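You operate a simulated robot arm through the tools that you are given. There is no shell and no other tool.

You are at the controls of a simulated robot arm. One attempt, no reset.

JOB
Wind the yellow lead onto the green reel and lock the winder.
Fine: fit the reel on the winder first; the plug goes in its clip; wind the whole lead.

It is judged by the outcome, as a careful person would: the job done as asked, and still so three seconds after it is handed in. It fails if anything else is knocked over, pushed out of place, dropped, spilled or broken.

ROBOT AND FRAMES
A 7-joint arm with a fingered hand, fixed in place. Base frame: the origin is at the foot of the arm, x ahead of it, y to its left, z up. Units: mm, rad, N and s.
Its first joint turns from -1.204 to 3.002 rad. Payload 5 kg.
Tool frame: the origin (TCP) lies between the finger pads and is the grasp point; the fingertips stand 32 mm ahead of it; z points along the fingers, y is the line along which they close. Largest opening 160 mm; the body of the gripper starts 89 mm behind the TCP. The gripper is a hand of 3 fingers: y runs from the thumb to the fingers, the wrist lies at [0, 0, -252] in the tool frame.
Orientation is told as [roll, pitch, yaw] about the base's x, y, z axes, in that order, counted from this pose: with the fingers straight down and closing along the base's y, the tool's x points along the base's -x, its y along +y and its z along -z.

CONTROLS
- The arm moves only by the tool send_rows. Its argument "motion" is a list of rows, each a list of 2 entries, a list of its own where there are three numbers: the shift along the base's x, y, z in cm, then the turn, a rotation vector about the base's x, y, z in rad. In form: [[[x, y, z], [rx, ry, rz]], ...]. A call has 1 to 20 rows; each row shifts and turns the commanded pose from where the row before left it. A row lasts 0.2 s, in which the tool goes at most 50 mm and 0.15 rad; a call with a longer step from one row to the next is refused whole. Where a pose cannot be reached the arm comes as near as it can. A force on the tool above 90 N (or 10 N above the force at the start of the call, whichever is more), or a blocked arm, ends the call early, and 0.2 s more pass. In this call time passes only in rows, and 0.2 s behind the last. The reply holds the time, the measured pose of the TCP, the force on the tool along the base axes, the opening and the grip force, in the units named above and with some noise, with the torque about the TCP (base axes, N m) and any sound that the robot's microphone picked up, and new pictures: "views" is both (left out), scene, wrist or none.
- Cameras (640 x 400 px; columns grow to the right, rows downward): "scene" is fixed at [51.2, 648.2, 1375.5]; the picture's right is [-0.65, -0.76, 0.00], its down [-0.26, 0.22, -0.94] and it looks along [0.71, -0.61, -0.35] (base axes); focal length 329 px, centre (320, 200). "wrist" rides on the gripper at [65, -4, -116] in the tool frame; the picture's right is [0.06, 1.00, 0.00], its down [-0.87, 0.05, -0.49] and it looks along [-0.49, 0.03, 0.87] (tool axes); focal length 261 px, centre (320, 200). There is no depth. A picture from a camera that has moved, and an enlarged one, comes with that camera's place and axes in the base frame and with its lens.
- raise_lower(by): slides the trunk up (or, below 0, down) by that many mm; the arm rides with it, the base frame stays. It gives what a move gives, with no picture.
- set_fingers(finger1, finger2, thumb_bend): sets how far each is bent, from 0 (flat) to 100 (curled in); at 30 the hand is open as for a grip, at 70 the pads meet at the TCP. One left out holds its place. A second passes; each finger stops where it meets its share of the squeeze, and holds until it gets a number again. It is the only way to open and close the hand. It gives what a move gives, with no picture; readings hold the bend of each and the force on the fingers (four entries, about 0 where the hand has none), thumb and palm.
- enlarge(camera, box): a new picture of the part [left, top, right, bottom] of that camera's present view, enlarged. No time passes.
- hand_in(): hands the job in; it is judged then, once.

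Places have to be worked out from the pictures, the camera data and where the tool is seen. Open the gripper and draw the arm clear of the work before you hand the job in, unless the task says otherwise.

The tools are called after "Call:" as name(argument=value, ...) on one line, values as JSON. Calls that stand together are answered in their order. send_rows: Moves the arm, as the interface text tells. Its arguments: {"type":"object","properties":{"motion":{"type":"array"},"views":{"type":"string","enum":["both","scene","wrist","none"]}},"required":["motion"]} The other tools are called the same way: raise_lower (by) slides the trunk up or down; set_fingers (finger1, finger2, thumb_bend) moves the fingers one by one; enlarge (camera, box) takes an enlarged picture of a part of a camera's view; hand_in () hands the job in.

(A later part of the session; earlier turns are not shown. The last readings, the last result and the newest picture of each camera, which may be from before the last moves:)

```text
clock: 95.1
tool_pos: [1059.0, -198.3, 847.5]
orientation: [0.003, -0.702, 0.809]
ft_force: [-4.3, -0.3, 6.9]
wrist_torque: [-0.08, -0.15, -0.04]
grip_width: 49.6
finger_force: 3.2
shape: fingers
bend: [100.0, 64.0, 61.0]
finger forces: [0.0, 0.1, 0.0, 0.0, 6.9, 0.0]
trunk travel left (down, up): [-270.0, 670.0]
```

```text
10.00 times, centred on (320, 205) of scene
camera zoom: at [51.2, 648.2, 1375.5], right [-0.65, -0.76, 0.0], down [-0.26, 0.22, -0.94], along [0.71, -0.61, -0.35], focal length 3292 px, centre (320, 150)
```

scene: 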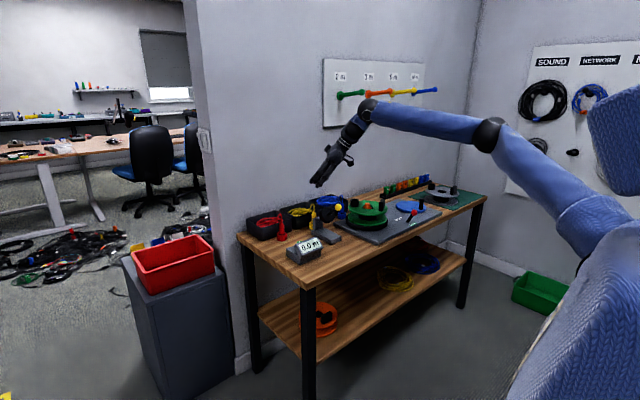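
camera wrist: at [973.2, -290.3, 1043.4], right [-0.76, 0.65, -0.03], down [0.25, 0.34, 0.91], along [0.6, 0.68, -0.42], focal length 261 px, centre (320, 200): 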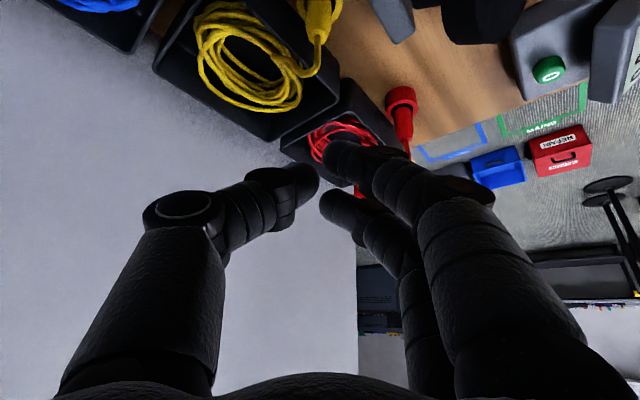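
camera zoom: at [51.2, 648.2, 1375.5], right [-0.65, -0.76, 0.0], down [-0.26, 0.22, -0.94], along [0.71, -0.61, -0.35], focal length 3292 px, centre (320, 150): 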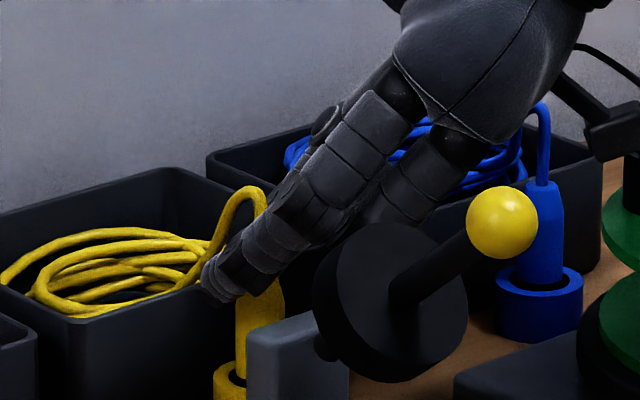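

Now the thumb met the bin rim (6.9 N). I raise a bit, close the thumb to 64 to bring it nearer the plug, and retry.

Call:
send_rows(motion=[[[0, 0, 1.2], [0, 0, 0]]], views="none")

Call:
set_fingers(finger2=64, thumb_bend=64)

Call:
send_rows(motion=[[[-0.05, 0.05, -0.6], [0, 0, 0]], [[0, 0, -0.7], [0, 0, 0]], [[0, 0, -0.4], [0, 0, 0]]], views="none")

Call:
enlarge(camera="wrist", box=[160, 50, 480, 250])

Call:
enlarge(camera="scene", box=[290, 185, 350, 225])

```text
clock: 95.5
tool_pos: [1060.4, -199.5, 859.0]
orientation: [0.004, -0.699, 0.809]
ft_force: [-1.1, -0.3, 0.5]
wrist_torque: [0.0, 0.01, 0.02]
grip_width: 50.6
finger_force: 0.1
shape: fingers
bend: [100.0, 64.0, 60.0]
finger forces: [0.0, 0.0, 0.0, 0.0, 0.0, 0.0]
trunk travel left (down, up): [-270.0, 670.0]
```

```text
clock: 96.5
tool_pos: [1059.7, -199.1, 858.5]
orientation: [0.005, -0.7, 0.808]
ft_force: [0.5, 0.0, -0.9]
wrist_torque: [0.02, -0.02, -0.01]
grip_width: 48.4
finger_force: 0.0
shape: fingers
bend: [100.0, 64.0, 64.0]
finger forces: [0.0, 0.0, 0.0, 0.0, 0.1, 0.0]
trunk travel left (down, up): [-270.0, 670.0]
```

```text
clock: 97.3
tool_pos: [1058.7, -198.4, 841.6]
orientation: [0.005, -0.701, 0.808]
ft_force: [-0.3, -1.0, 0.2]
wrist_torque: [-0.01, 0.0, 0.0]
grip_width: 48.7
finger_force: 0.2
shape: fingers
bend: [100.0, 64.0, 64.0]
finger forces: [0.1, 0.0, 0.1, 0.1, 0.1, 0.1]
trunk travel left (down, up): [-270.0, 670.0]
```

```text
2.00 times, centred on (320, 150) of wrist
camera zoom: at [975.8, -293.0, 886.8], right [-0.76, 0.65, -0.04], down [0.2, 0.29, 0.94], along [0.62, 0.7, -0.35], focal length 521 px, centre (320, 300)
```

zoom: 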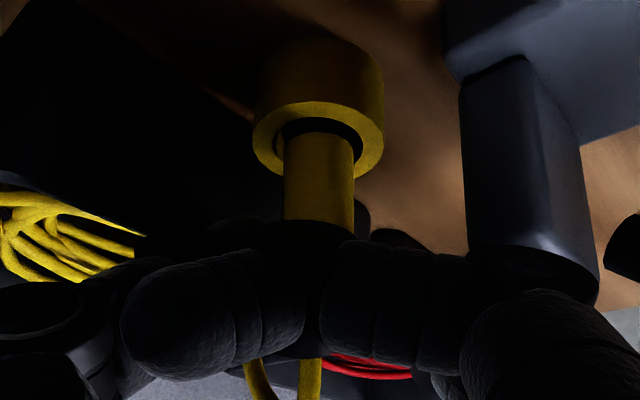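

```text
10.00 times, centred on (320, 205) of scene
camera zoom: at [51.2, 648.2, 1375.5], right [-0.65, -0.76, 0.0], down [-0.26, 0.22, -0.94], along [0.71, -0.61, -0.35], focal length 3292 px, centre (320, 150)
```

zoom: 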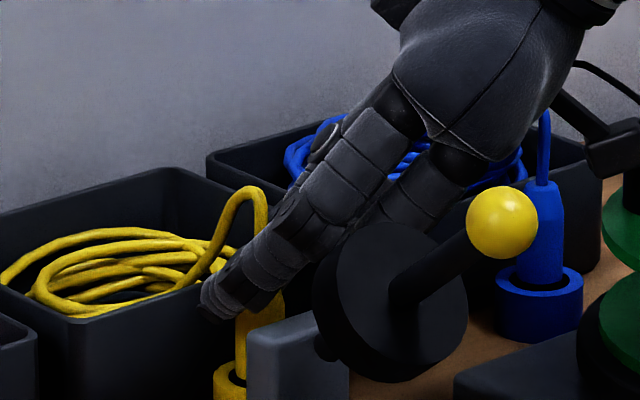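

No contact now. Down another 7 mm, carefully.

Call:
send_rows(motion=[[[0, 0, -0.4], [0, 0, 0]], [[0, 0, -0.3], [0, 0, 0]]], views="none")

Call:
enlarge(camera="scene", box=[290, 185, 350, 225])

```text
clock: 97.9
tool_pos: [1060.1, -197.9, 834.5]
orientation: [0.005, -0.699, 0.808]
ft_force: [-0.7, 0.5, 0.1]
wrist_torque: [0.01, 0.01, 0.0]
grip_width: 48.1
finger_force: 0.7
shape: fingers
bend: [100.0, 64.0, 64.0]
finger forces: [0.0, 0.0, 0.0, 0.1, 1.1, 0.0]
trunk travel left (down, up): [-270.0, 670.0]
```

```text
10.00 times, centred on (320, 205) of scene
camera zoom: at [51.2, 648.2, 1375.5], right [-0.65, -0.76, 0.0], down [-0.26, 0.22, -0.94], along [0.71, -0.61, -0.35], focal length 3292 px, centre (320, 150)
```

zoom: 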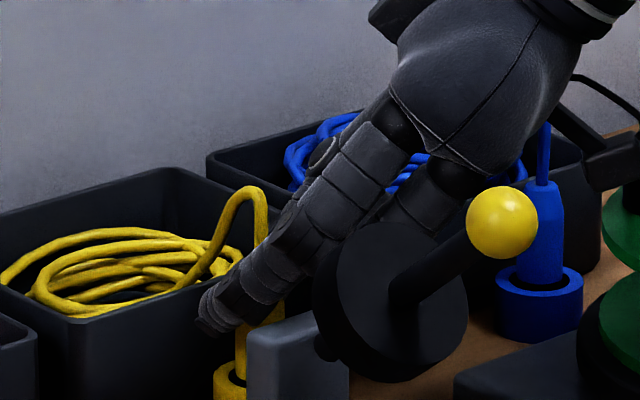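

Thumb is lightly at the plug. Closing finger 2 and thumb to grip.

Call:
set_fingers(finger2=72, thumb_bend=70)

Call:
enlarge(camera="scene", box=[290, 185, 350, 225])

Call:
enlarge(camera="wrist", box=[160, 50, 480, 250])

```text
clock: 98.9
tool_pos: [1059.8, -199.2, 834.6]
orientation: [0.003, -0.7, 0.807]
ft_force: [-0.2, -1.0, 0.5]
wrist_torque: [0.01, 0.02, -0.04]
grip_width: 45.7
finger_force: 0.7
shape: fingers
bend: [100.0, 72.0, 70.0]
finger forces: [0.0, 0.6, 0.0, 0.0, 1.0, 0.1]
trunk travel left (down, up): [-270.0, 670.0]
```

```text
10.00 times, centred on (320, 205) of scene
camera zoom: at [51.2, 648.2, 1375.5], right [-0.65, -0.76, 0.0], down [-0.26, 0.22, -0.94], along [0.71, -0.61, -0.35], focal length 3292 px, centre (320, 150)
```

zoom: 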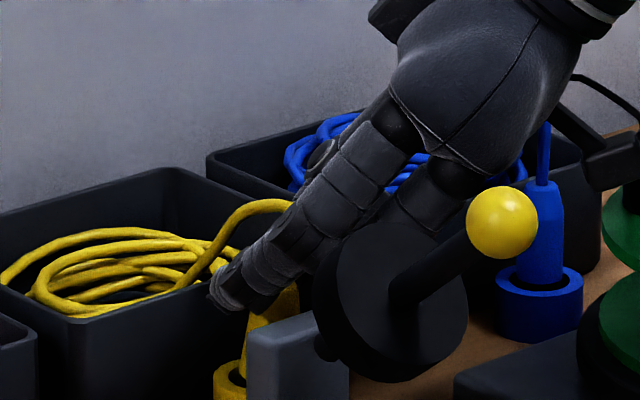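

```text
2.00 times, centred on (320, 150) of wrist
camera zoom: at [976.9, -292.7, 880.6], right [-0.76, 0.65, -0.04], down [0.2, 0.29, 0.94], along [0.62, 0.7, -0.35], focal length 521 px, centre (320, 300)
```

zoom: 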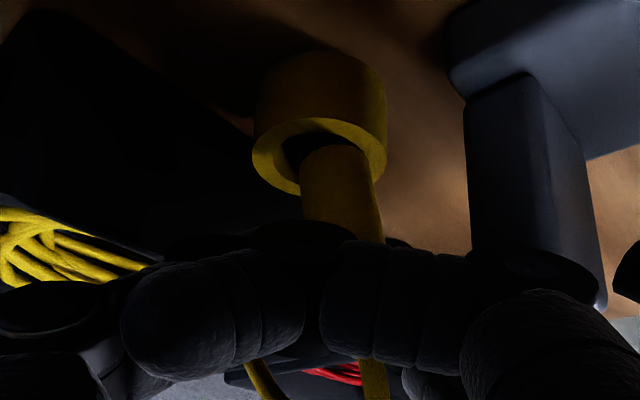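

The plug was squeezed out toward the palm: because the fingers slant, the pads at plug height lie about 15 mm ahead of the TCP. I reopen, lift slightly, and move the hand back along its heading by 13 mm.

Call:
set_fingers(finger2=63, thumb_bend=64)

Call:
send_rows(motion=[[[0, 0, 1], [0, 0, 0]], [[-0.2, -0.2, 1], [0, 0, 0]], [[-0.7, -0.74, 0.5], [0, 0, 0]]], views="none")

Call:
enlarge(camera="scene", box=[290, 185, 350, 225])

Call:
enlarge(camera="wrist", box=[160, 50, 480, 250])

```text
clock: 99.9
tool_pos: [1060.7, -198.8, 834.5]
orientation: [0.005, -0.697, 0.807]
ft_force: [-1.0, 0.7, -0.2]
wrist_torque: [0.01, 0.01, -0.04]
grip_width: 48.0
finger_force: 0.1
shape: fingers
bend: [100.0, 63.0, 64.0]
finger forces: [0.0, 0.0, 0.0, 0.0, 0.9, 0.0]
trunk travel left (down, up): [-270.0, 670.0]
```

```text
clock: 100.7
tool_pos: [1050.4, -207.7, 860.6]
orientation: [0.005, -0.698, 0.807]
ft_force: [-0.2, 0.3, -0.1]
wrist_torque: [0.01, -0.01, 0.01]
grip_width: 48.1
finger_force: 0.1
shape: fingers
bend: [100.0, 63.0, 64.0]
finger forces: [0.0, 0.0, 0.1, 0.0, 0.0, 0.0]
trunk travel left (down, up): [-270.0, 670.0]
```

```text
10.00 times, centred on (320, 205) of scene
camera zoom: at [51.2, 648.2, 1375.5], right [-0.65, -0.76, 0.0], down [-0.26, 0.22, -0.94], along [0.71, -0.61, -0.35], focal length 3292 px, centre (320, 150)
```

zoom: 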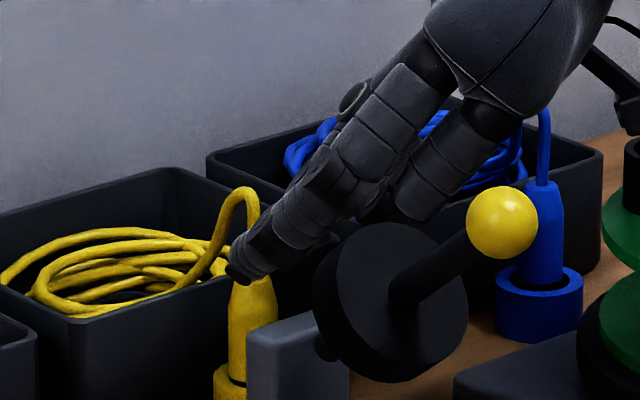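

```text
2.00 times, centred on (320, 150) of wrist
camera zoom: at [967.2, -302.4, 906.4], right [-0.76, 0.65, -0.04], down [0.2, 0.29, 0.94], along [0.62, 0.7, -0.35], focal length 521 px, centre (320, 300)
```

zoom: 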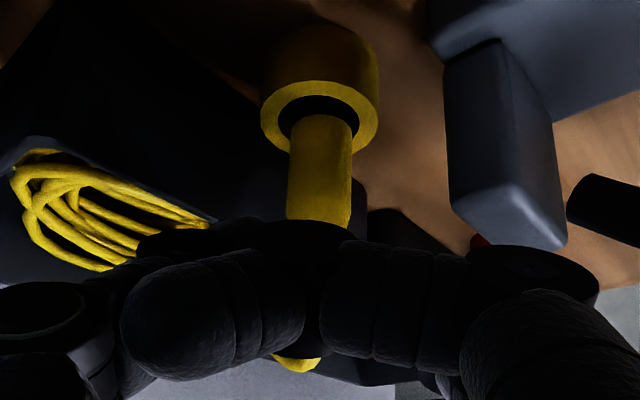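

Plug is upright again. Descending to z≈834 with the hand moved back.

Call:
send_rows(motion=[[[0, 0, -0.8], [0, 0, 0]], [[0, 0, -0.8], [0, 0, 0]], [[0, 0, -0.6], [0, 0, 0]], [[0, 0, -0.4], [0, 0, 0]]], views="none")

Call:
enlarge(camera="scene", box=[290, 185, 350, 225])

Call:
enlarge(camera="wrist", box=[160, 50, 480, 250])

```text
clock: 101.7
tool_pos: [1050.6, -208.7, 836.6]
orientation: [0.004, -0.704, 0.81]
ft_force: [3.0, 1.3, 6.6]
wrist_torque: [0.25, 0.15, -0.13]
grip_width: 48.3
finger_force: 3.3
shape: fingers
bend: [100.0, 64.0, 64.0]
finger forces: [0.0, 6.4, 0.0, 0.0, 0.1, 0.0]
trunk travel left (down, up): [-270.0, 670.0]
```

```text
10.00 times, centred on (320, 205) of scene
camera zoom: at [51.2, 648.2, 1375.5], right [-0.65, -0.76, 0.0], down [-0.26, 0.22, -0.94], along [0.71, -0.61, -0.35], focal length 3292 px, centre (320, 150)
```

zoom: 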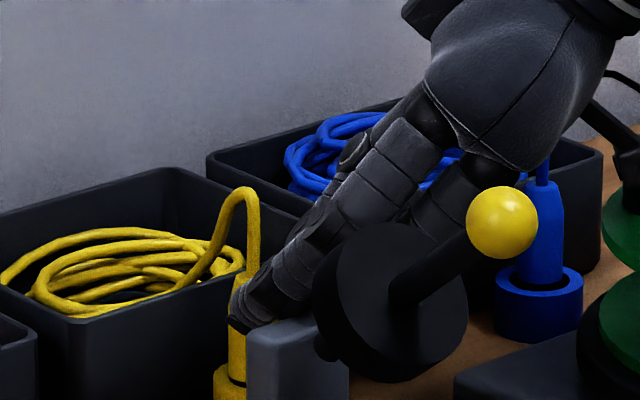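

```text
2.00 times, centred on (320, 150) of wrist
camera zoom: at [967.7, -303.1, 882.3], right [-0.76, 0.65, -0.04], down [0.2, 0.29, 0.94], along [0.62, 0.7, -0.35], focal length 521 px, centre (320, 300)
```

zoom: 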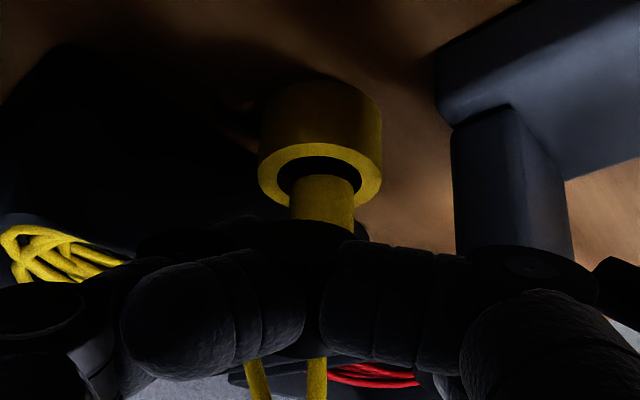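

Finger 2 now brushes the post (6 N). I lift, shift 3 mm toward the thumb side, close finger 2 to 65, and descend again.

Call:
send_rows(motion=[[[0, 0, 0.8], [0, 0, 0]], [[0.25, -0.24, 0.4], [0, 0, 0]]], views="none")

Call:
set_fingers(finger2=65.5, thumb_bend=63)

Call:
send_rows(motion=[[[0, 0, -0.5], [0, 0, 0]], [[0, 0, -0.4], [0, 0, 0]], [[0, 0, -0.4], [0, 0, 0]]], views="none")

Call:
enlarge(camera="scene", box=[290, 185, 350, 225])

Call:
enlarge(camera="wrist", box=[160, 50, 480, 250])

```text
clock: 102.3
tool_pos: [1052.8, -212.2, 845.7]
orientation: [0.006, -0.699, 0.808]
ft_force: [-0.3, 0.1, 0.1]
wrist_torque: [-0.03, -0.01, 0.03]
grip_width: 48.2
finger_force: 0.0
shape: fingers
bend: [100.0, 63.0, 64.0]
finger forces: [0.1, 0.0, 0.1, 0.1, 0.1, 0.0]
trunk travel left (down, up): [-270.0, 670.0]
```

```text
clock: 103.3
tool_pos: [1053.0, -211.7, 846.5]
orientation: [0.006, -0.7, 0.81]
ft_force: [0.3, -0.2, -0.7]
wrist_torque: [0.02, -0.02, -0.01]
grip_width: 48.9
finger_force: 0.0
shape: fingers
bend: [100.0, 65.0, 63.0]
finger forces: [0.0, 0.0, 0.0, 0.1, 0.0, 0.1]
trunk travel left (down, up): [-270.0, 670.0]
```

```text
clock: 104.1
tool_pos: [1052.8, -210.7, 833.7]
orientation: [0.005, -0.701, 0.811]
ft_force: [-0.6, 0.4, 2.0]
wrist_torque: [0.03, -0.02, 0.01]
grip_width: 49.0
finger_force: 1.1
shape: fingers
bend: [100.0, 65.0, 63.0]
finger forces: [0.0, 1.6, 0.0, 0.0, 0.1, 0.0]
trunk travel left (down, up): [-270.0, 670.0]
```

```text
10.00 times, centred on (320, 205) of scene
camera zoom: at [51.2, 648.2, 1375.5], right [-0.65, -0.76, 0.0], down [-0.26, 0.22, -0.94], along [0.71, -0.61, -0.35], focal length 3292 px, centre (320, 150)
```

zoom: 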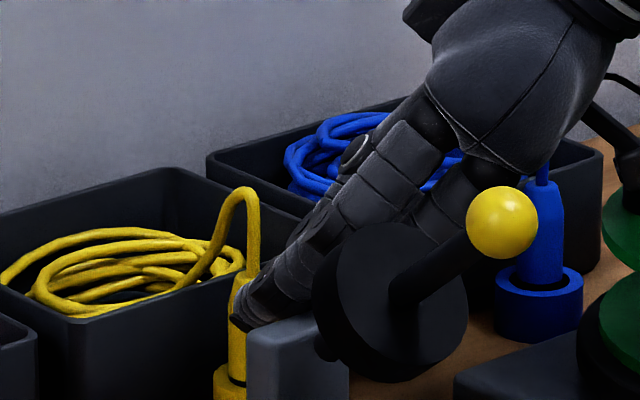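

```text
2.00 times, centred on (320, 150) of wrist
camera zoom: at [969.4, -305.2, 880.2], right [-0.76, 0.65, -0.04], down [0.2, 0.29, 0.94], along [0.62, 0.7, -0.35], focal length 521 px, centre (320, 300)
```

zoom: 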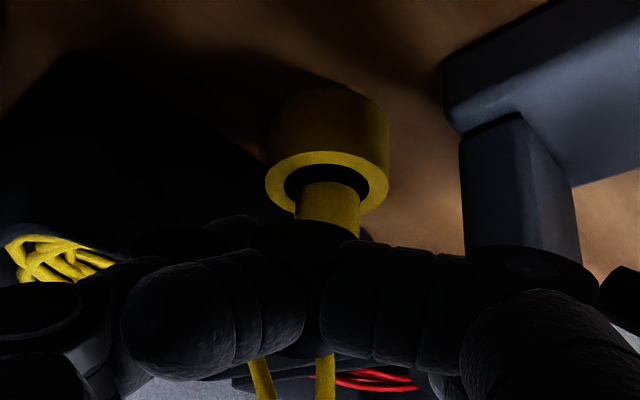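

Light touch only (1.6 N). Closing thumb and finger 2.

Call:
set_fingers(finger2=70, thumb_bend=72)

Call:
enlarge(camera="scene", box=[290, 185, 350, 225])

Call:
enlarge(camera="wrist", box=[160, 50, 480, 250])

```text
clock: 105.1
tool_pos: [1052.4, -211.1, 832.8]
orientation: [0.004, -0.7, 0.806]
ft_force: [-0.4, 0.8, 0.2]
wrist_torque: [-0.02, -0.01, 0.0]
grip_width: 45.6
finger_force: 4.1
shape: fingers
bend: [100.0, 67.0, 70.0]
finger forces: [0.0, 4.4, 0.1, 0.0, 3.5, 0.0]
trunk travel left (down, up): [-270.0, 670.0]
```

```text
10.00 times, centred on (320, 205) of scene
camera zoom: at [51.2, 648.2, 1375.5], right [-0.65, -0.76, 0.0], down [-0.26, 0.22, -0.94], along [0.71, -0.61, -0.35], focal length 3292 px, centre (320, 150)
```

zoom: 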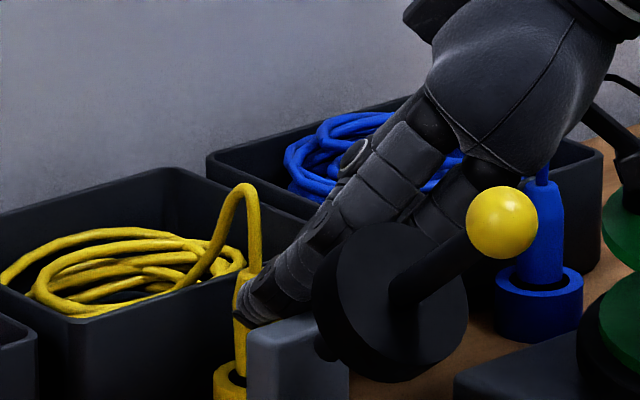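

```text
2.00 times, centred on (320, 150) of wrist
camera zoom: at [969.4, -305.6, 879.6], right [-0.76, 0.65, -0.04], down [0.2, 0.29, 0.94], along [0.62, 0.7, -0.35], focal length 521 px, centre (320, 300)
```

zoom: 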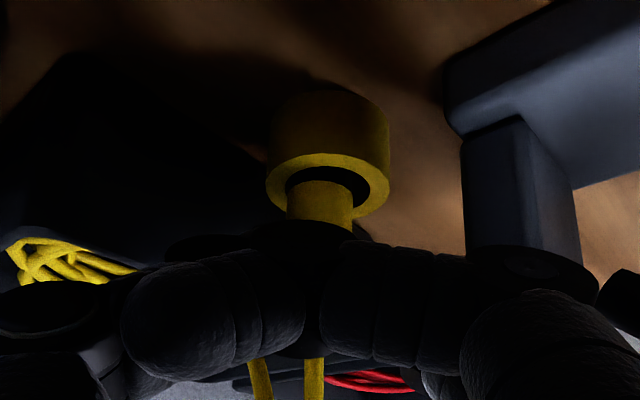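

The plug is held lightly (about 4 N). I squeeze a bit more before lifting.

Call:
set_fingers(finger2=78, thumb_bend=78)

Call:
send_rows(motion=[[[0, 0, 0.4], [0, 0, 0]], [[0, 0, 0.4], [0, 0, 0]], [[0, 0, 0.4], [0, 0, 0]]], views="none")

Call:
enlarge(camera="scene", box=[290, 185, 350, 225])

Call:
enlarge(camera="wrist", box=[160, 50, 480, 250])

```text
clock: 106.1
tool_pos: [1053.2, -212.3, 832.9]
orientation: [0.006, -0.701, 0.808]
ft_force: [0.5, 0.0, -0.3]
wrist_torque: [0.04, -0.05, 0.01]
grip_width: 44.4
finger_force: 11.8
shape: fingers
bend: [100.0, 69.0, 73.0]
finger forces: [0.1, 12.5, 0.0, 0.0, 11.3, 0.0]
trunk travel left (down, up): [-270.0, 670.0]
```

```text
clock: 106.9
tool_pos: [1052.2, -210.7, 845.0]
orientation: [0.007, -0.701, 0.808]
ft_force: [1.1, 0.5, -0.5]
wrist_torque: [-0.03, 0.03, -0.03]
grip_width: 44.1
finger_force: 11.2
shape: fingers
bend: [100.0, 69.0, 73.0]
finger forces: [0.0, 11.7, 0.0, 0.0, 11.1, 0.1]
trunk travel left (down, up): [-270.0, 670.0]
```

```text
10.00 times, centred on (320, 205) of scene
camera zoom: at [51.2, 648.2, 1375.5], right [-0.65, -0.76, 0.0], down [-0.26, 0.22, -0.94], along [0.71, -0.61, -0.35], focal length 3292 px, centre (320, 150)
```

zoom: 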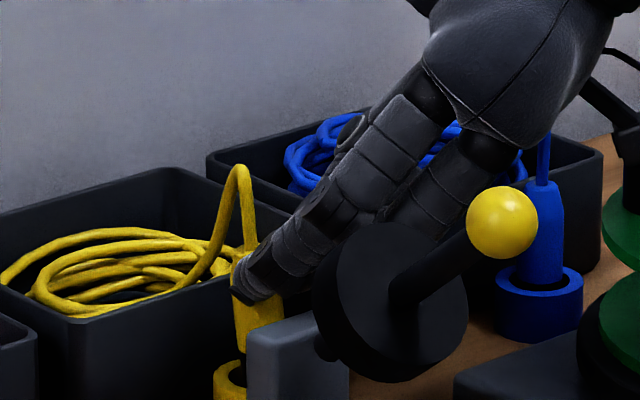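

```text
2.00 times, centred on (320, 150) of wrist
camera zoom: at [969.9, -304.3, 891.5], right [-0.76, 0.65, -0.04], down [0.2, 0.29, 0.94], along [0.62, 0.7, -0.35], focal length 521 px, centre (320, 300)
```

zoom: 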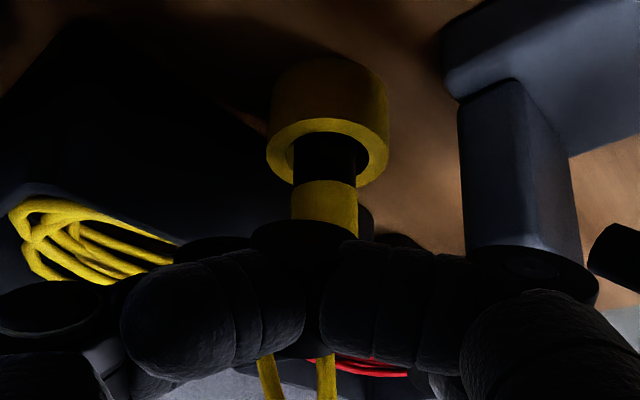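

The plug is firmly held (12 N) and coming out of its holder. Lifting with the trunk by 100 mm.

Call:
raise_lower(by=100)

Call:
send_rows(motion=[[[-0.5, -0.5, 0], [0, 0, 0]]], views="both")

Call:
enlarge(camera="scene", box=[280, 150, 400, 240])

```text
clock: 108.2
tool_pos: [1052.2, -210.1, 943.6]
orientation: [0.006, -0.7, 0.809]
ft_force: [-0.3, 0.1, -0.4]
wrist_torque: [-0.04, 0.03, -0.01]
grip_width: 44.3
finger_force: 11.4
shape: fingers
bend: [100.0, 69.0, 73.0]
finger forces: [0.1, 11.7, 0.1, 0.0, 11.0, 0.0]
trunk travel left (down, up): [-370.0, 570.0]
```

```text
clock: 108.6
tool_pos: [1047.2, -215.2, 945.1]
orientation: [0.004, -0.699, 0.809]
ft_force: [-0.3, -0.2, -0.4]
wrist_torque: [0.02, 0.02, 0.03]
grip_width: 44.5
finger_force: 11.3
shape: fingers
bend: [100.0, 69.0, 73.0]
finger forces: [0.1, 11.7, 0.1, 0.0, 11.1, 0.0]
trunk travel left (down, up): [-370.0, 570.0]
camera wrist: at [965.0, -309.5, 992.0], right [-0.76, 0.65, -0.04], down [0.2, 0.29, 0.94], along [0.62, 0.7, -0.35], focal length 261 px, centre (320, 200)
```

scene: 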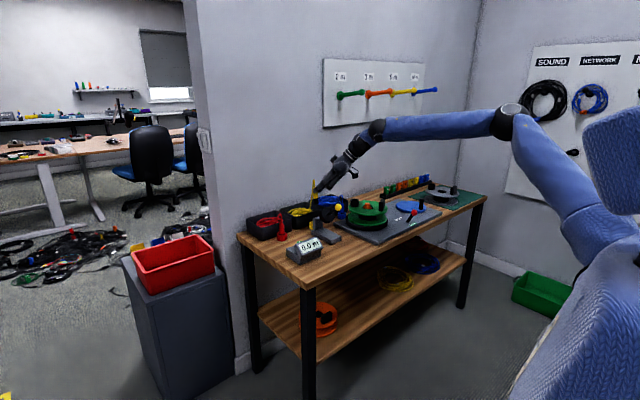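
wrist: 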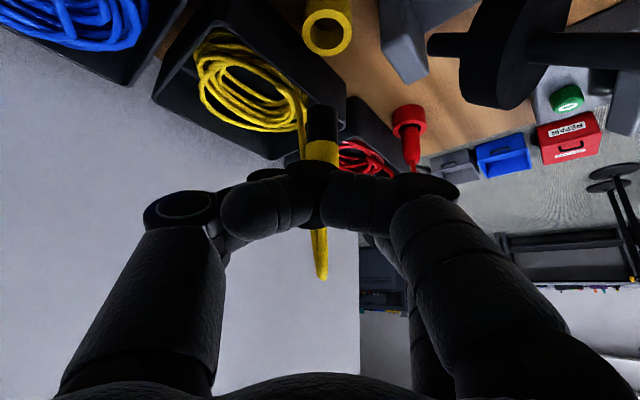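

```text
4.44 times, centred on (340, 195) of scene
camera zoom: at [51.2, 648.2, 1375.5], right [-0.65, -0.76, 0.0], down [-0.26, 0.22, -0.94], along [0.71, -0.61, -0.35], focal length 1463 px, centre (231, 222)
```

zoom: 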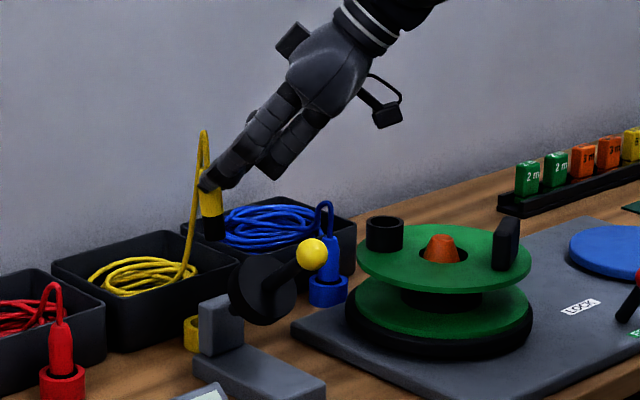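

The plug is out and held securely. I take close views to judge the plug's tilt and its tip position relative to the hand.

Call:
enlarge(camera="scene", box=[305, 180, 345, 210])

Call:
enlarge(camera="wrist", box=[240, 80, 400, 180])

```text
13.33 times, centred on (325, 195) of scene
camera zoom: at [51.2, 648.2, 1375.5], right [-0.65, -0.76, 0.0], down [-0.26, 0.22, -0.94], along [0.71, -0.61, -0.35], focal length 4390 px, centre (253, 267)
```

zoom: 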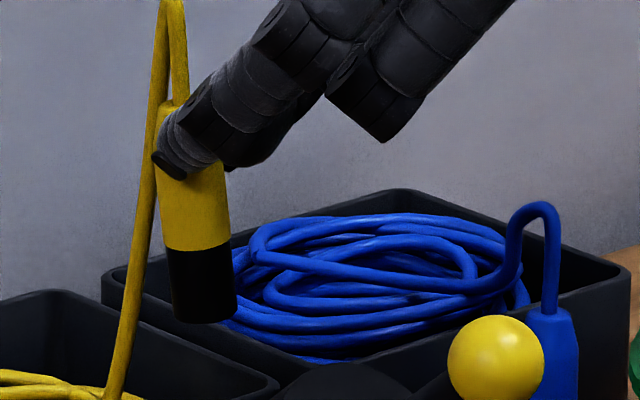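

```text
4.00 times, centred on (320, 130) of wrist
camera zoom: at [965.0, -309.5, 992.0], right [-0.76, 0.65, -0.04], down [0.2, 0.29, 0.94], along [0.62, 0.7, -0.35], focal length 1043 px, centre (320, 480)
```

zoom: 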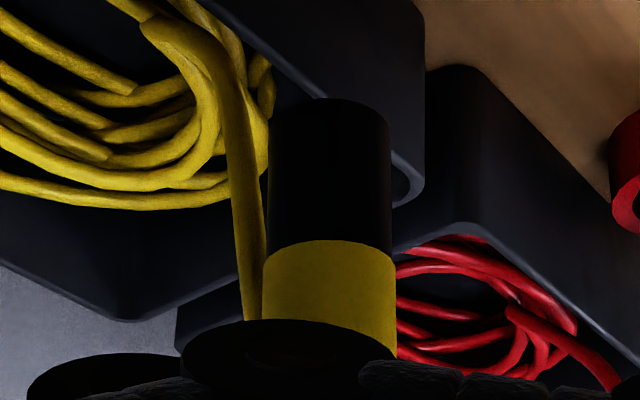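

The plug leans about 0.17 rad (tip toward the hand), so I'll add 0.175 tilt to make it vertical. Clip centre from all views is about (976,-347), top z≈870. I rotate, raise a little with the trunk, then move toward the clip.

Call:
raise_lower(by=35)

Call:
send_rows(motion=[[[-0.5, -0.5, 0], [0.0633, -0.0604, 0]], [[-1, -1, 0], [0.0633, -0.0604, 0]], [[-1.5, -2.5, 0], [0, 0, 0]], [[-1.5, -3, 0], [0, 0, 0]], [[-1.5, -3, 0], [0, 0, 0]], [[-1.5, -2.5, 0], [0, 0, 0]]])

Call:
enlarge(camera="scene", box=[310, 160, 400, 227])

```text
clock: 109.4
tool_pos: [1048.4, -215.6, 979.2]
orientation: [0.005, -0.7, 0.808]
ft_force: [-0.1, 0.4, -0.3]
wrist_torque: [0.01, -0.01, 0.02]
grip_width: 44.5
finger_force: 11.5
shape: fingers
bend: [100.0, 69.0, 73.0]
finger forces: [0.0, 11.6, 0.0, 0.0, 11.1, 0.0]
trunk travel left (down, up): [-405.0, 535.0]
```

```text
clock: 110.8
tool_pos: [972.9, -339.0, 979.3]
orientation: [0.005, -0.876, 0.811]
ft_force: [-0.1, 0.0, -1.3]
wrist_torque: [-0.01, 0.01, 0.02]
grip_width: 44.2
finger_force: 11.4
shape: fingers
bend: [100.0, 69.0, 73.0]
finger forces: [0.1, 11.5, 0.0, 0.0, 11.4, 0.0]
trunk travel left (down, up): [-405.0, 535.0]
camera wrist: at [886.2, -436.9, 1003.7], right [-0.75, 0.66, -0.04], down [0.09, 0.16, 0.98], along [0.65, 0.74, -0.18], focal length 261 px, centre (320, 200)
```

scene: 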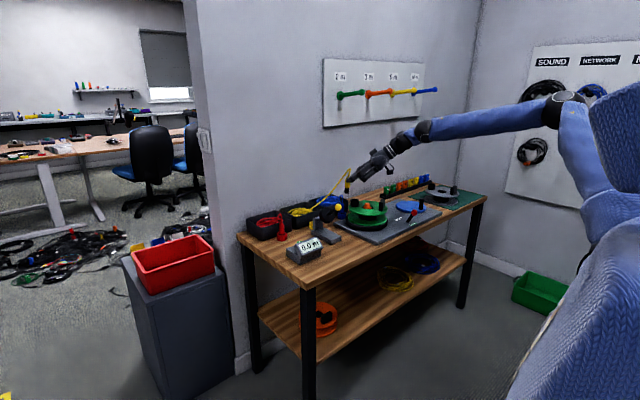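
wrist: 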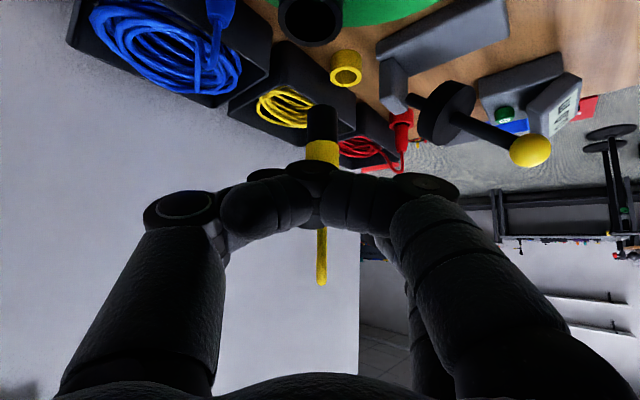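

```text
5.97 times, centred on (355, 194) of scene
camera zoom: at [51.2, 648.2, 1375.5], right [-0.65, -0.76, 0.0], down [-0.26, 0.22, -0.94], along [0.71, -0.61, -0.35], focal length 1966 px, centre (111, 239)
```

zoom: 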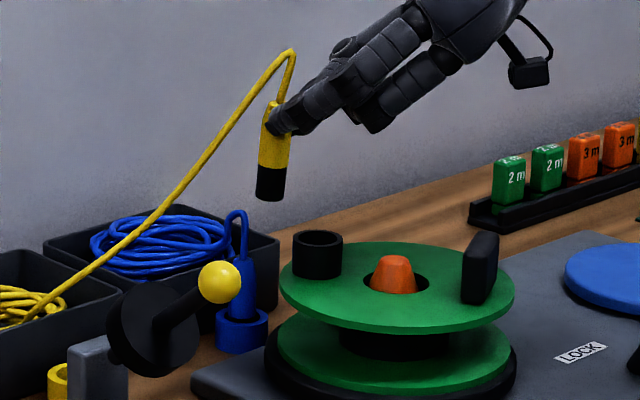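

The plug hangs vertical. Its tip is at about (994.6,-314,907) and the clip centre at (977,-348,873), so I shift (-17.6,-34) mm and check.

Call:
send_rows(motion=[[[-0.9, -1.7, 0], [0, 0, 0]], [[-0.86, -1.7, 0], [0, 0, 0]], [[0, 0, -1], [0, 0, 0]]], views="none")

Call:
enlarge(camera="scene", box=[330, 175, 390, 215])

Call:
enlarge(camera="wrist", box=[200, 0, 440, 150])

```text
clock: 111.6
tool_pos: [957.8, -375.1, 969.7]
orientation: [0.006, -0.875, 0.809]
ft_force: [-0.7, -0.2, 0.5]
wrist_torque: [-0.02, -0.01, -0.01]
grip_width: 44.4
finger_force: 11.8
shape: fingers
bend: [100.0, 69.0, 73.0]
finger forces: [0.1, 11.6, 0.0, 0.0, 11.5, 0.1]
trunk travel left (down, up): [-405.0, 535.0]
```

```text
10.00 times, centred on (360, 195) of scene
camera zoom: at [51.2, 648.2, 1375.5], right [-0.65, -0.76, 0.0], down [-0.26, 0.22, -0.94], along [0.71, -0.61, -0.35], focal length 3292 px, centre (-80, 250)
```

zoom: 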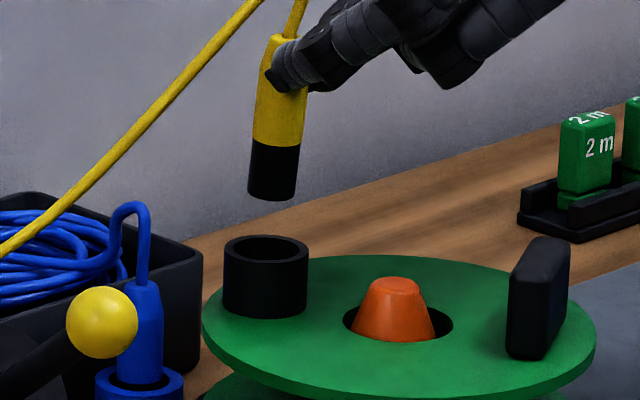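

```text
2.67 times, centred on (320, 75) of wrist
camera zoom: at [869.8, -473.4, 993.7], right [-0.75, 0.66, -0.04], down [0.09, 0.16, 0.98], along [0.65, 0.73, -0.18], focal length 695 px, centre (320, 533)
```

zoom: 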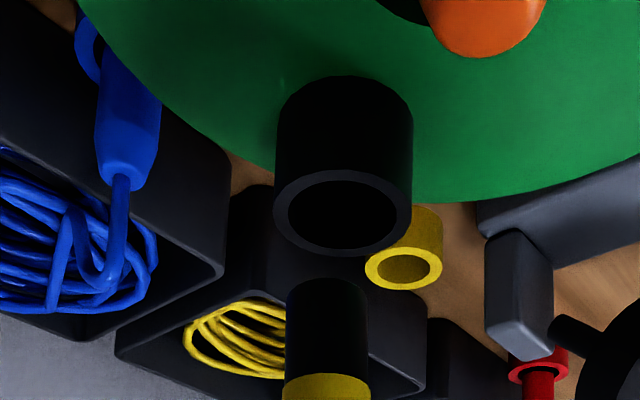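

Clear view: plug needs about (-2.3,+4.2) mm to be centred over the clip. I correct and descend 10 mm.

Call:
send_rows(motion=[[[-0.23, 0.42, 0], [0, 0, 0]], [[0, 0, -1], [0, 0, 0]]], views="none")

Call:
enlarge(camera="scene", box=[330, 175, 390, 215])

Call:
enlarge(camera="wrist", box=[200, 0, 440, 150])

```text
clock: 112.2
tool_pos: [954.3, -370.0, 959.0]
orientation: [0.005, -0.876, 0.807]
ft_force: [-0.3, 0.8, -0.9]
wrist_torque: [0.0, 0.02, -0.03]
grip_width: 44.1
finger_force: 11.6
shape: fingers
bend: [100.0, 69.0, 73.0]
finger forces: [0.0, 11.4, 0.0, 0.0, 11.4, 0.0]
trunk travel left (down, up): [-405.0, 535.0]
```

```text
10.00 times, centred on (360, 195) of scene
camera zoom: at [51.2, 648.2, 1375.5], right [-0.65, -0.76, 0.0], down [-0.26, 0.22, -0.94], along [0.71, -0.61, -0.35], focal length 3292 px, centre (-80, 250)
```

zoom: 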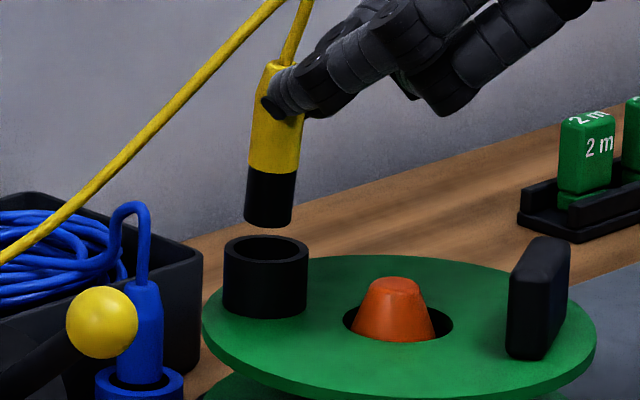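

```text
2.67 times, centred on (320, 75) of wrist
camera zoom: at [866.7, -468.1, 983.6], right [-0.75, 0.66, -0.04], down [0.09, 0.17, 0.98], along [0.65, 0.73, -0.18], focal length 695 px, centre (320, 533)
```

zoom: 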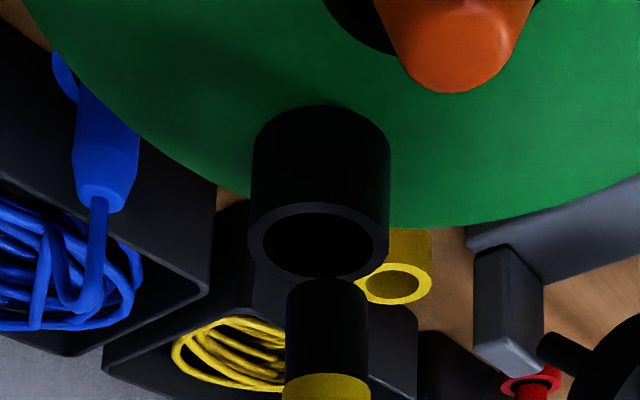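

Nearly aligned: last correction (+1.9,-0.5) mm, then lowering into the clip in guarded steps.

Call:
send_rows(motion=[[[0.19, -0.05, -0.4], [0, 0, 0]], [[0, 0, -0.5], [0, 0, 0]], [[0, 0, -0.5], [0, 0, 0]]], views="none")

Call:
enlarge(camera="scene", box=[330, 175, 390, 215])

Call:
enlarge(camera="wrist", box=[200, 0, 440, 150])

```text
clock: 113.0
tool_pos: [955.6, -369.7, 944.7]
orientation: [0.005, -0.877, 0.808]
ft_force: [-0.3, 0.3, 0.3]
wrist_torque: [0.0, 0.02, -0.04]
grip_width: 44.1
finger_force: 11.2
shape: fingers
bend: [100.0, 69.0, 73.0]
finger forces: [0.0, 11.4, 0.0, 0.1, 11.5, 0.0]
trunk travel left (down, up): [-405.0, 535.0]
```

```text
10.00 times, centred on (360, 195) of scene
camera zoom: at [51.2, 648.2, 1375.5], right [-0.65, -0.76, 0.0], down [-0.26, 0.22, -0.94], along [0.71, -0.61, -0.35], focal length 3292 px, centre (-80, 250)
```

zoom: 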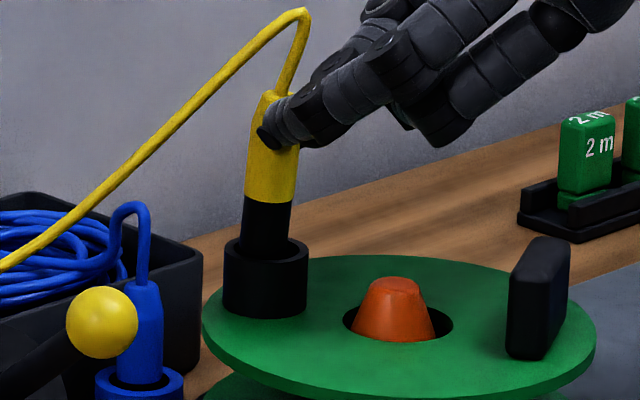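

```text
2.67 times, centred on (320, 75) of wrist
camera zoom: at [868.7, -468.3, 969.4], right [-0.75, 0.66, -0.04], down [0.09, 0.16, 0.98], along [0.65, 0.73, -0.18], focal length 695 px, centre (320, 533)
```

zoom: 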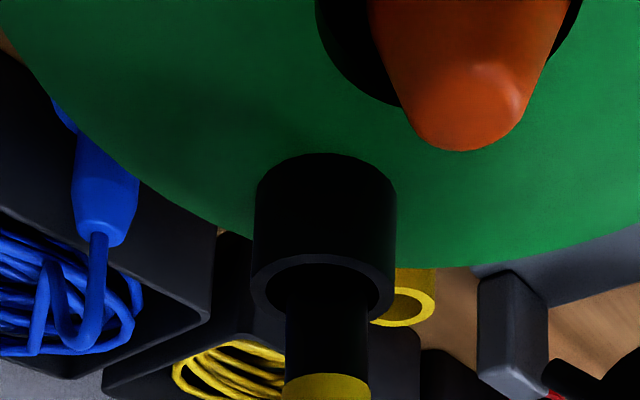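

The plug tip has entered the clip without contact. Continuing down.

Call:
send_rows(motion=[[[0, 0, -0.5], [0, 0, 0]], [[0, 0, -0.5], [0, 0, 0]], [[0, 0, -0.4], [0, 0, 0]]], views="none")

Call:
enlarge(camera="scene", box=[330, 175, 390, 215])

Call:
enlarge(camera="wrist", box=[200, 0, 440, 150])

```text
clock: 113.8
tool_pos: [953.5, -371.0, 931.4]
orientation: [0.006, -0.876, 0.806]
ft_force: [-0.2, 0.8, -0.5]
wrist_torque: [0.02, -0.03, 0.01]
grip_width: 44.2
finger_force: 11.5
shape: fingers
bend: [100.0, 69.0, 73.0]
finger forces: [0.0, 11.5, 0.0, 0.0, 11.5, 0.1]
trunk travel left (down, up): [-405.0, 535.0]
```

```text
10.00 times, centred on (360, 195) of scene
camera zoom: at [51.2, 648.2, 1375.5], right [-0.65, -0.76, 0.0], down [-0.26, 0.22, -0.94], along [0.71, -0.61, -0.35], focal length 3292 px, centre (-80, 250)
```

zoom: 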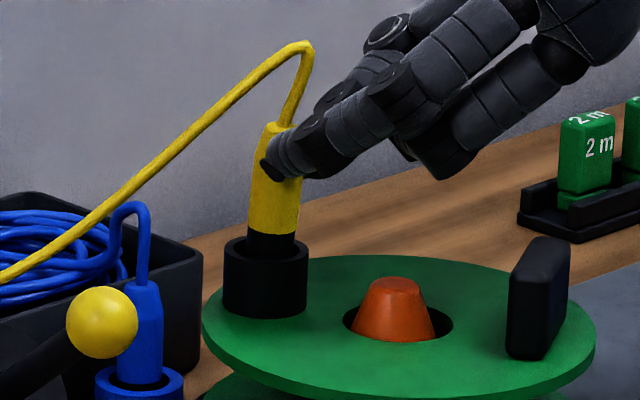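

```text
2.67 times, centred on (320, 75) of wrist
camera zoom: at [867.1, -469.3, 955.3], right [-0.75, 0.66, -0.04], down [0.09, 0.17, 0.98], along [0.65, 0.73, -0.18], focal length 695 px, centre (320, 533)
```

zoom: 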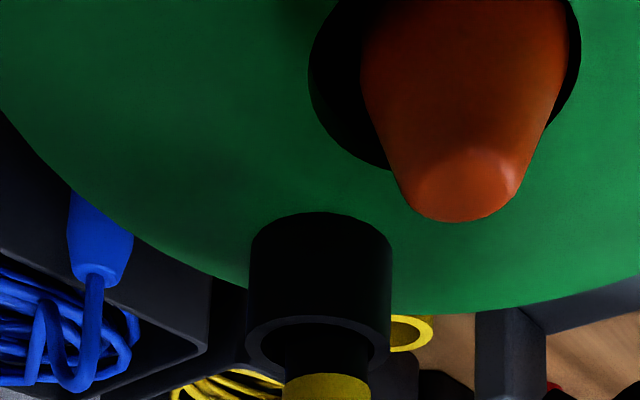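

Continuing down about 10 mm until it bottoms.

Call:
send_rows(motion=[[[0, 0, -0.4], [0, 0, 0]], [[0, 0, -0.4], [0, 0, 0]], [[0, 0, -0.3], [0, 0, 0]]], views="none")

Call:
enlarge(camera="scene", box=[330, 175, 390, 215])

```text
clock: 114.6
tool_pos: [954.1, -371.0, 920.5]
orientation: [0.004, -0.877, 0.809]
ft_force: [0.6, -0.2, 0.7]
wrist_torque: [-0.01, -0.03, -0.02]
grip_width: 44.4
finger_force: 11.7
shape: fingers
bend: [100.0, 69.0, 73.0]
finger forces: [0.0, 11.8, 0.0, 0.0, 12.0, 0.0]
trunk travel left (down, up): [-405.0, 535.0]
```

```text
10.00 times, centred on (360, 195) of scene
camera zoom: at [51.2, 648.2, 1375.5], right [-0.65, -0.76, 0.0], down [-0.26, 0.22, -0.94], along [0.71, -0.61, -0.35], focal length 3292 px, centre (-80, 250)
```

zoom: 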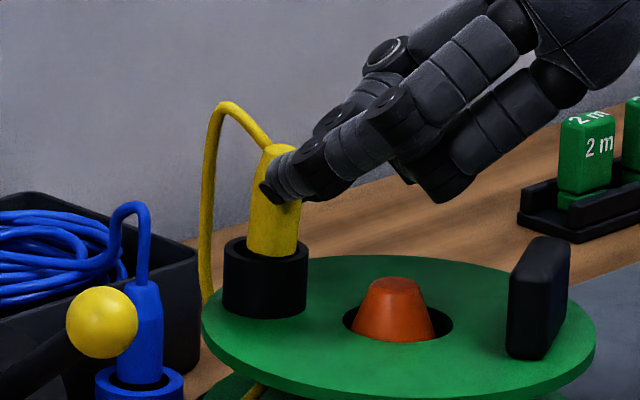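

The lead has snapped over onto the reel: the plug is in its clip. Releasing the fingers and checking.

Call:
set_fingers(finger2=60, thumb_bend=60)

Call:
enlarge(camera="scene", box=[280, 165, 400, 255])

```text
clock: 115.6
tool_pos: [955.0, -370.9, 920.8]
orientation: [0.006, -0.876, 0.807]
ft_force: [0.6, -0.3, -0.1]
wrist_torque: [-0.01, -0.03, 0.03]
grip_width: 50.5
finger_force: 0.1
shape: fingers
bend: [100.0, 60.0, 60.0]
finger forces: [0.0, 0.1, 0.0, 0.1, 0.1, 0.0]
trunk travel left (down, up): [-405.0, 535.0]
```

```text
4.44 times, centred on (340, 210) of scene
camera zoom: at [51.2, 648.2, 1375.5], right [-0.65, -0.76, 0.0], down [-0.26, 0.22, -0.94], along [0.71, -0.61, -0.35], focal length 1463 px, centre (231, 156)
```

zoom: 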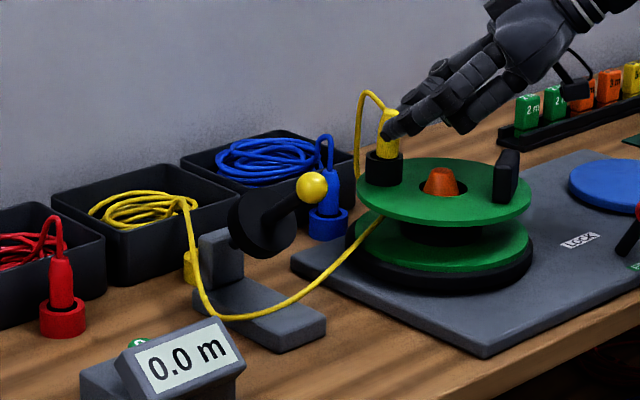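

The lead runs from the bin to the reel. Retreating the hand backward along its axis and up.

Call:
send_rows(motion=[[[-1.06, -1.11, 1.28], [0, 0, 0]], [[-1.06, -1.11, 1.28], [0, 0, 0]], [[-2.1, -2.2, 2.56], [0, 0, 0]], [[-1.5, -1.5, 3], [0, 0, 0]]], views="wrist")

Call:
enlarge(camera="scene", box=[280, 165, 400, 255])

```text
clock: 116.6
tool_pos: [897.7, -430.4, 1001.7]
orientation: [0.003, -0.877, 0.809]
ft_force: [-0.3, 0.4, -0.9]
wrist_torque: [0.01, -0.04, 0.0]
grip_width: 50.7
finger_force: 0.1
shape: fingers
bend: [100.0, 60.0, 60.0]
finger forces: [0.1, 0.0, 0.0, 0.0, 0.0, 0.0]
trunk travel left (down, up): [-405.0, 535.0]
camera wrist: at [810.6, -528.5, 1026.1], right [-0.75, 0.66, -0.05], down [0.09, 0.17, 0.98], along [0.65, 0.74, -0.18], focal length 261 px, centre (320, 200)
```

wrist: 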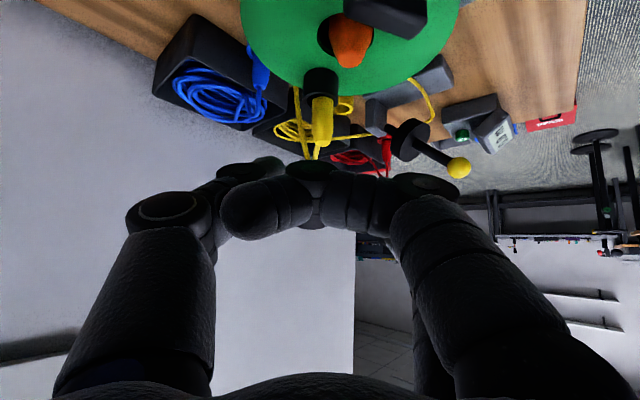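

```text
4.44 times, centred on (340, 210) of scene
camera zoom: at [51.2, 648.2, 1375.5], right [-0.65, -0.76, 0.0], down [-0.26, 0.22, -0.94], along [0.71, -0.61, -0.35], focal length 1463 px, centre (231, 156)
```

zoom: 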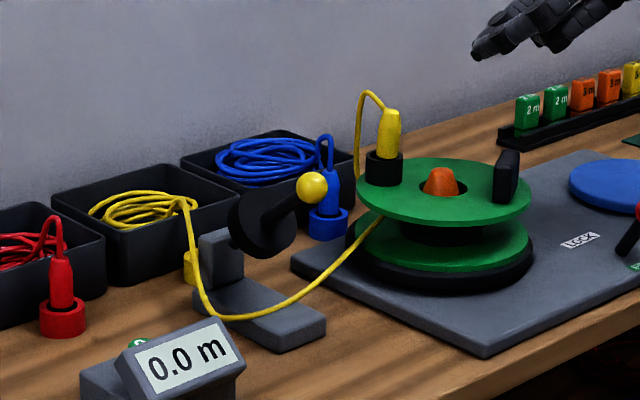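

The plug stands in the clip. Next the crank: I straighten the hand to vertical, yaw to about -0.8 and move toward the crank, staying high.

Call:
send_rows(motion=[[[-1, -1, 0], [-0.1057, 0.1008, 0]], [[-1, -1, 0], [-0.1057, 0.1008, 0]], [[-1, -1, 0], [-0.1057, 0.1008, 0]], [[-1, -1, 0], [-0.1057, 0.1008, 0]], [[-1, -1, 0], [-0.1057, 0.1008, 0]], [[-1, -1, 0], [-0.1057, 0.1008, 0]], [[-1, -1, 0], [0, 0, -0.146]], [[-1, -1, 0], [0, 0, -0.146]], [[-1, -1, 0], [0, 0, -0.146]], [[0, -1, 0], [0, 0, -0.146]], [[0, -1, 0], [0, 0, -0.146]], [[0, -1, 0], [0, 0, -0.146]], [[0, -1, 0], [0, 0, -0.146]], [[0, -1, 0], [0, 0, -0.146]], [[0, -1, 0], [0, 0, -0.146]], [[0, -1, 0], [0, 0, -0.146]], [[0, -1, 0], [0, 0, -0.146]]])

Call:
set_fingers(finger1=55, finger2=55, thumb_bend=55)

Call:
enlarge(camera="wrist", box=[100, 50, 500, 300])

```text
clock: 120.2
tool_pos: [807.6, -601.1, 1001.1]
orientation: [0.003, 0.003, -0.802]
ft_force: [0.2, -0.7, -0.1]
wrist_torque: [-0.01, 0.02, 0.04]
grip_width: 50.8
finger_force: 0.0
shape: fingers
bend: [100.0, 60.0, 60.0]
finger forces: [0.1, 0.0, 0.0, 0.1, 0.1, 0.0]
trunk travel left (down, up): [-405.0, 535.0]
camera wrist: at [758.3, -558.4, 1117.1], right [0.67, 0.74, 0.0], down [0.64, -0.59, 0.49], along [0.36, -0.33, -0.87], focal length 261 px, centre (320, 200)
```

scene: 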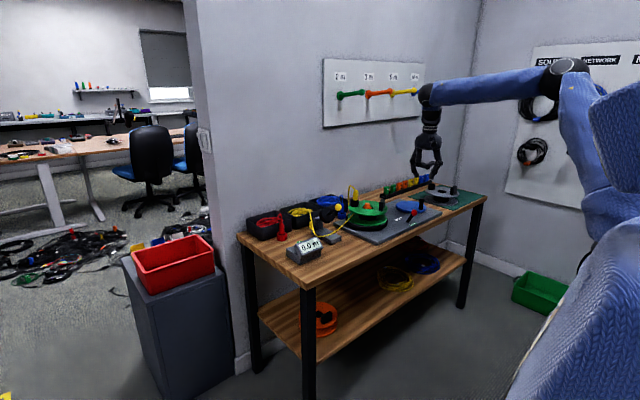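
wrist: 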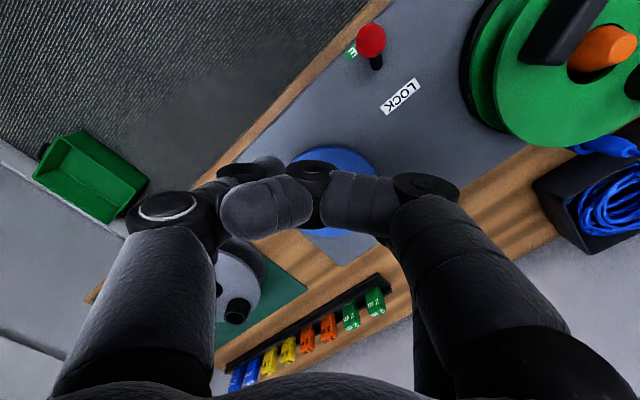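

```text
clock: 121.2
tool_pos: [807.8, -600.5, 1001.0]
orientation: [0.004, 0.002, -0.8]
ft_force: [0.0, 0.1, 0.1]
wrist_torque: [-0.04, -0.04, 0.01]
grip_width: 66.4
finger_force: 0.0
shape: fingers
bend: [55.0, 55.0, 55.0]
finger forces: [0.0, 0.0, 0.1, 0.0, 0.0, 0.0]
trunk travel left (down, up): [-405.0, 535.0]
```

```text
1.60 times, centred on (300, 175) of wrist
camera zoom: at [758.0, -558.4, 1117.6], right [0.67, 0.74, 0.0], down [0.64, -0.59, 0.49], along [0.37, -0.33, -0.87], focal length 417 px, centre (352, 240)
```

zoom: 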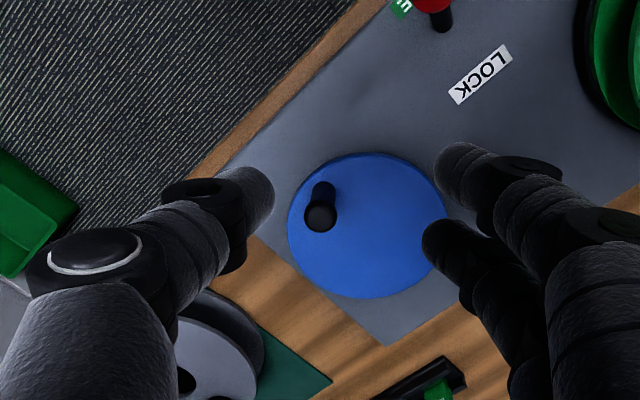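

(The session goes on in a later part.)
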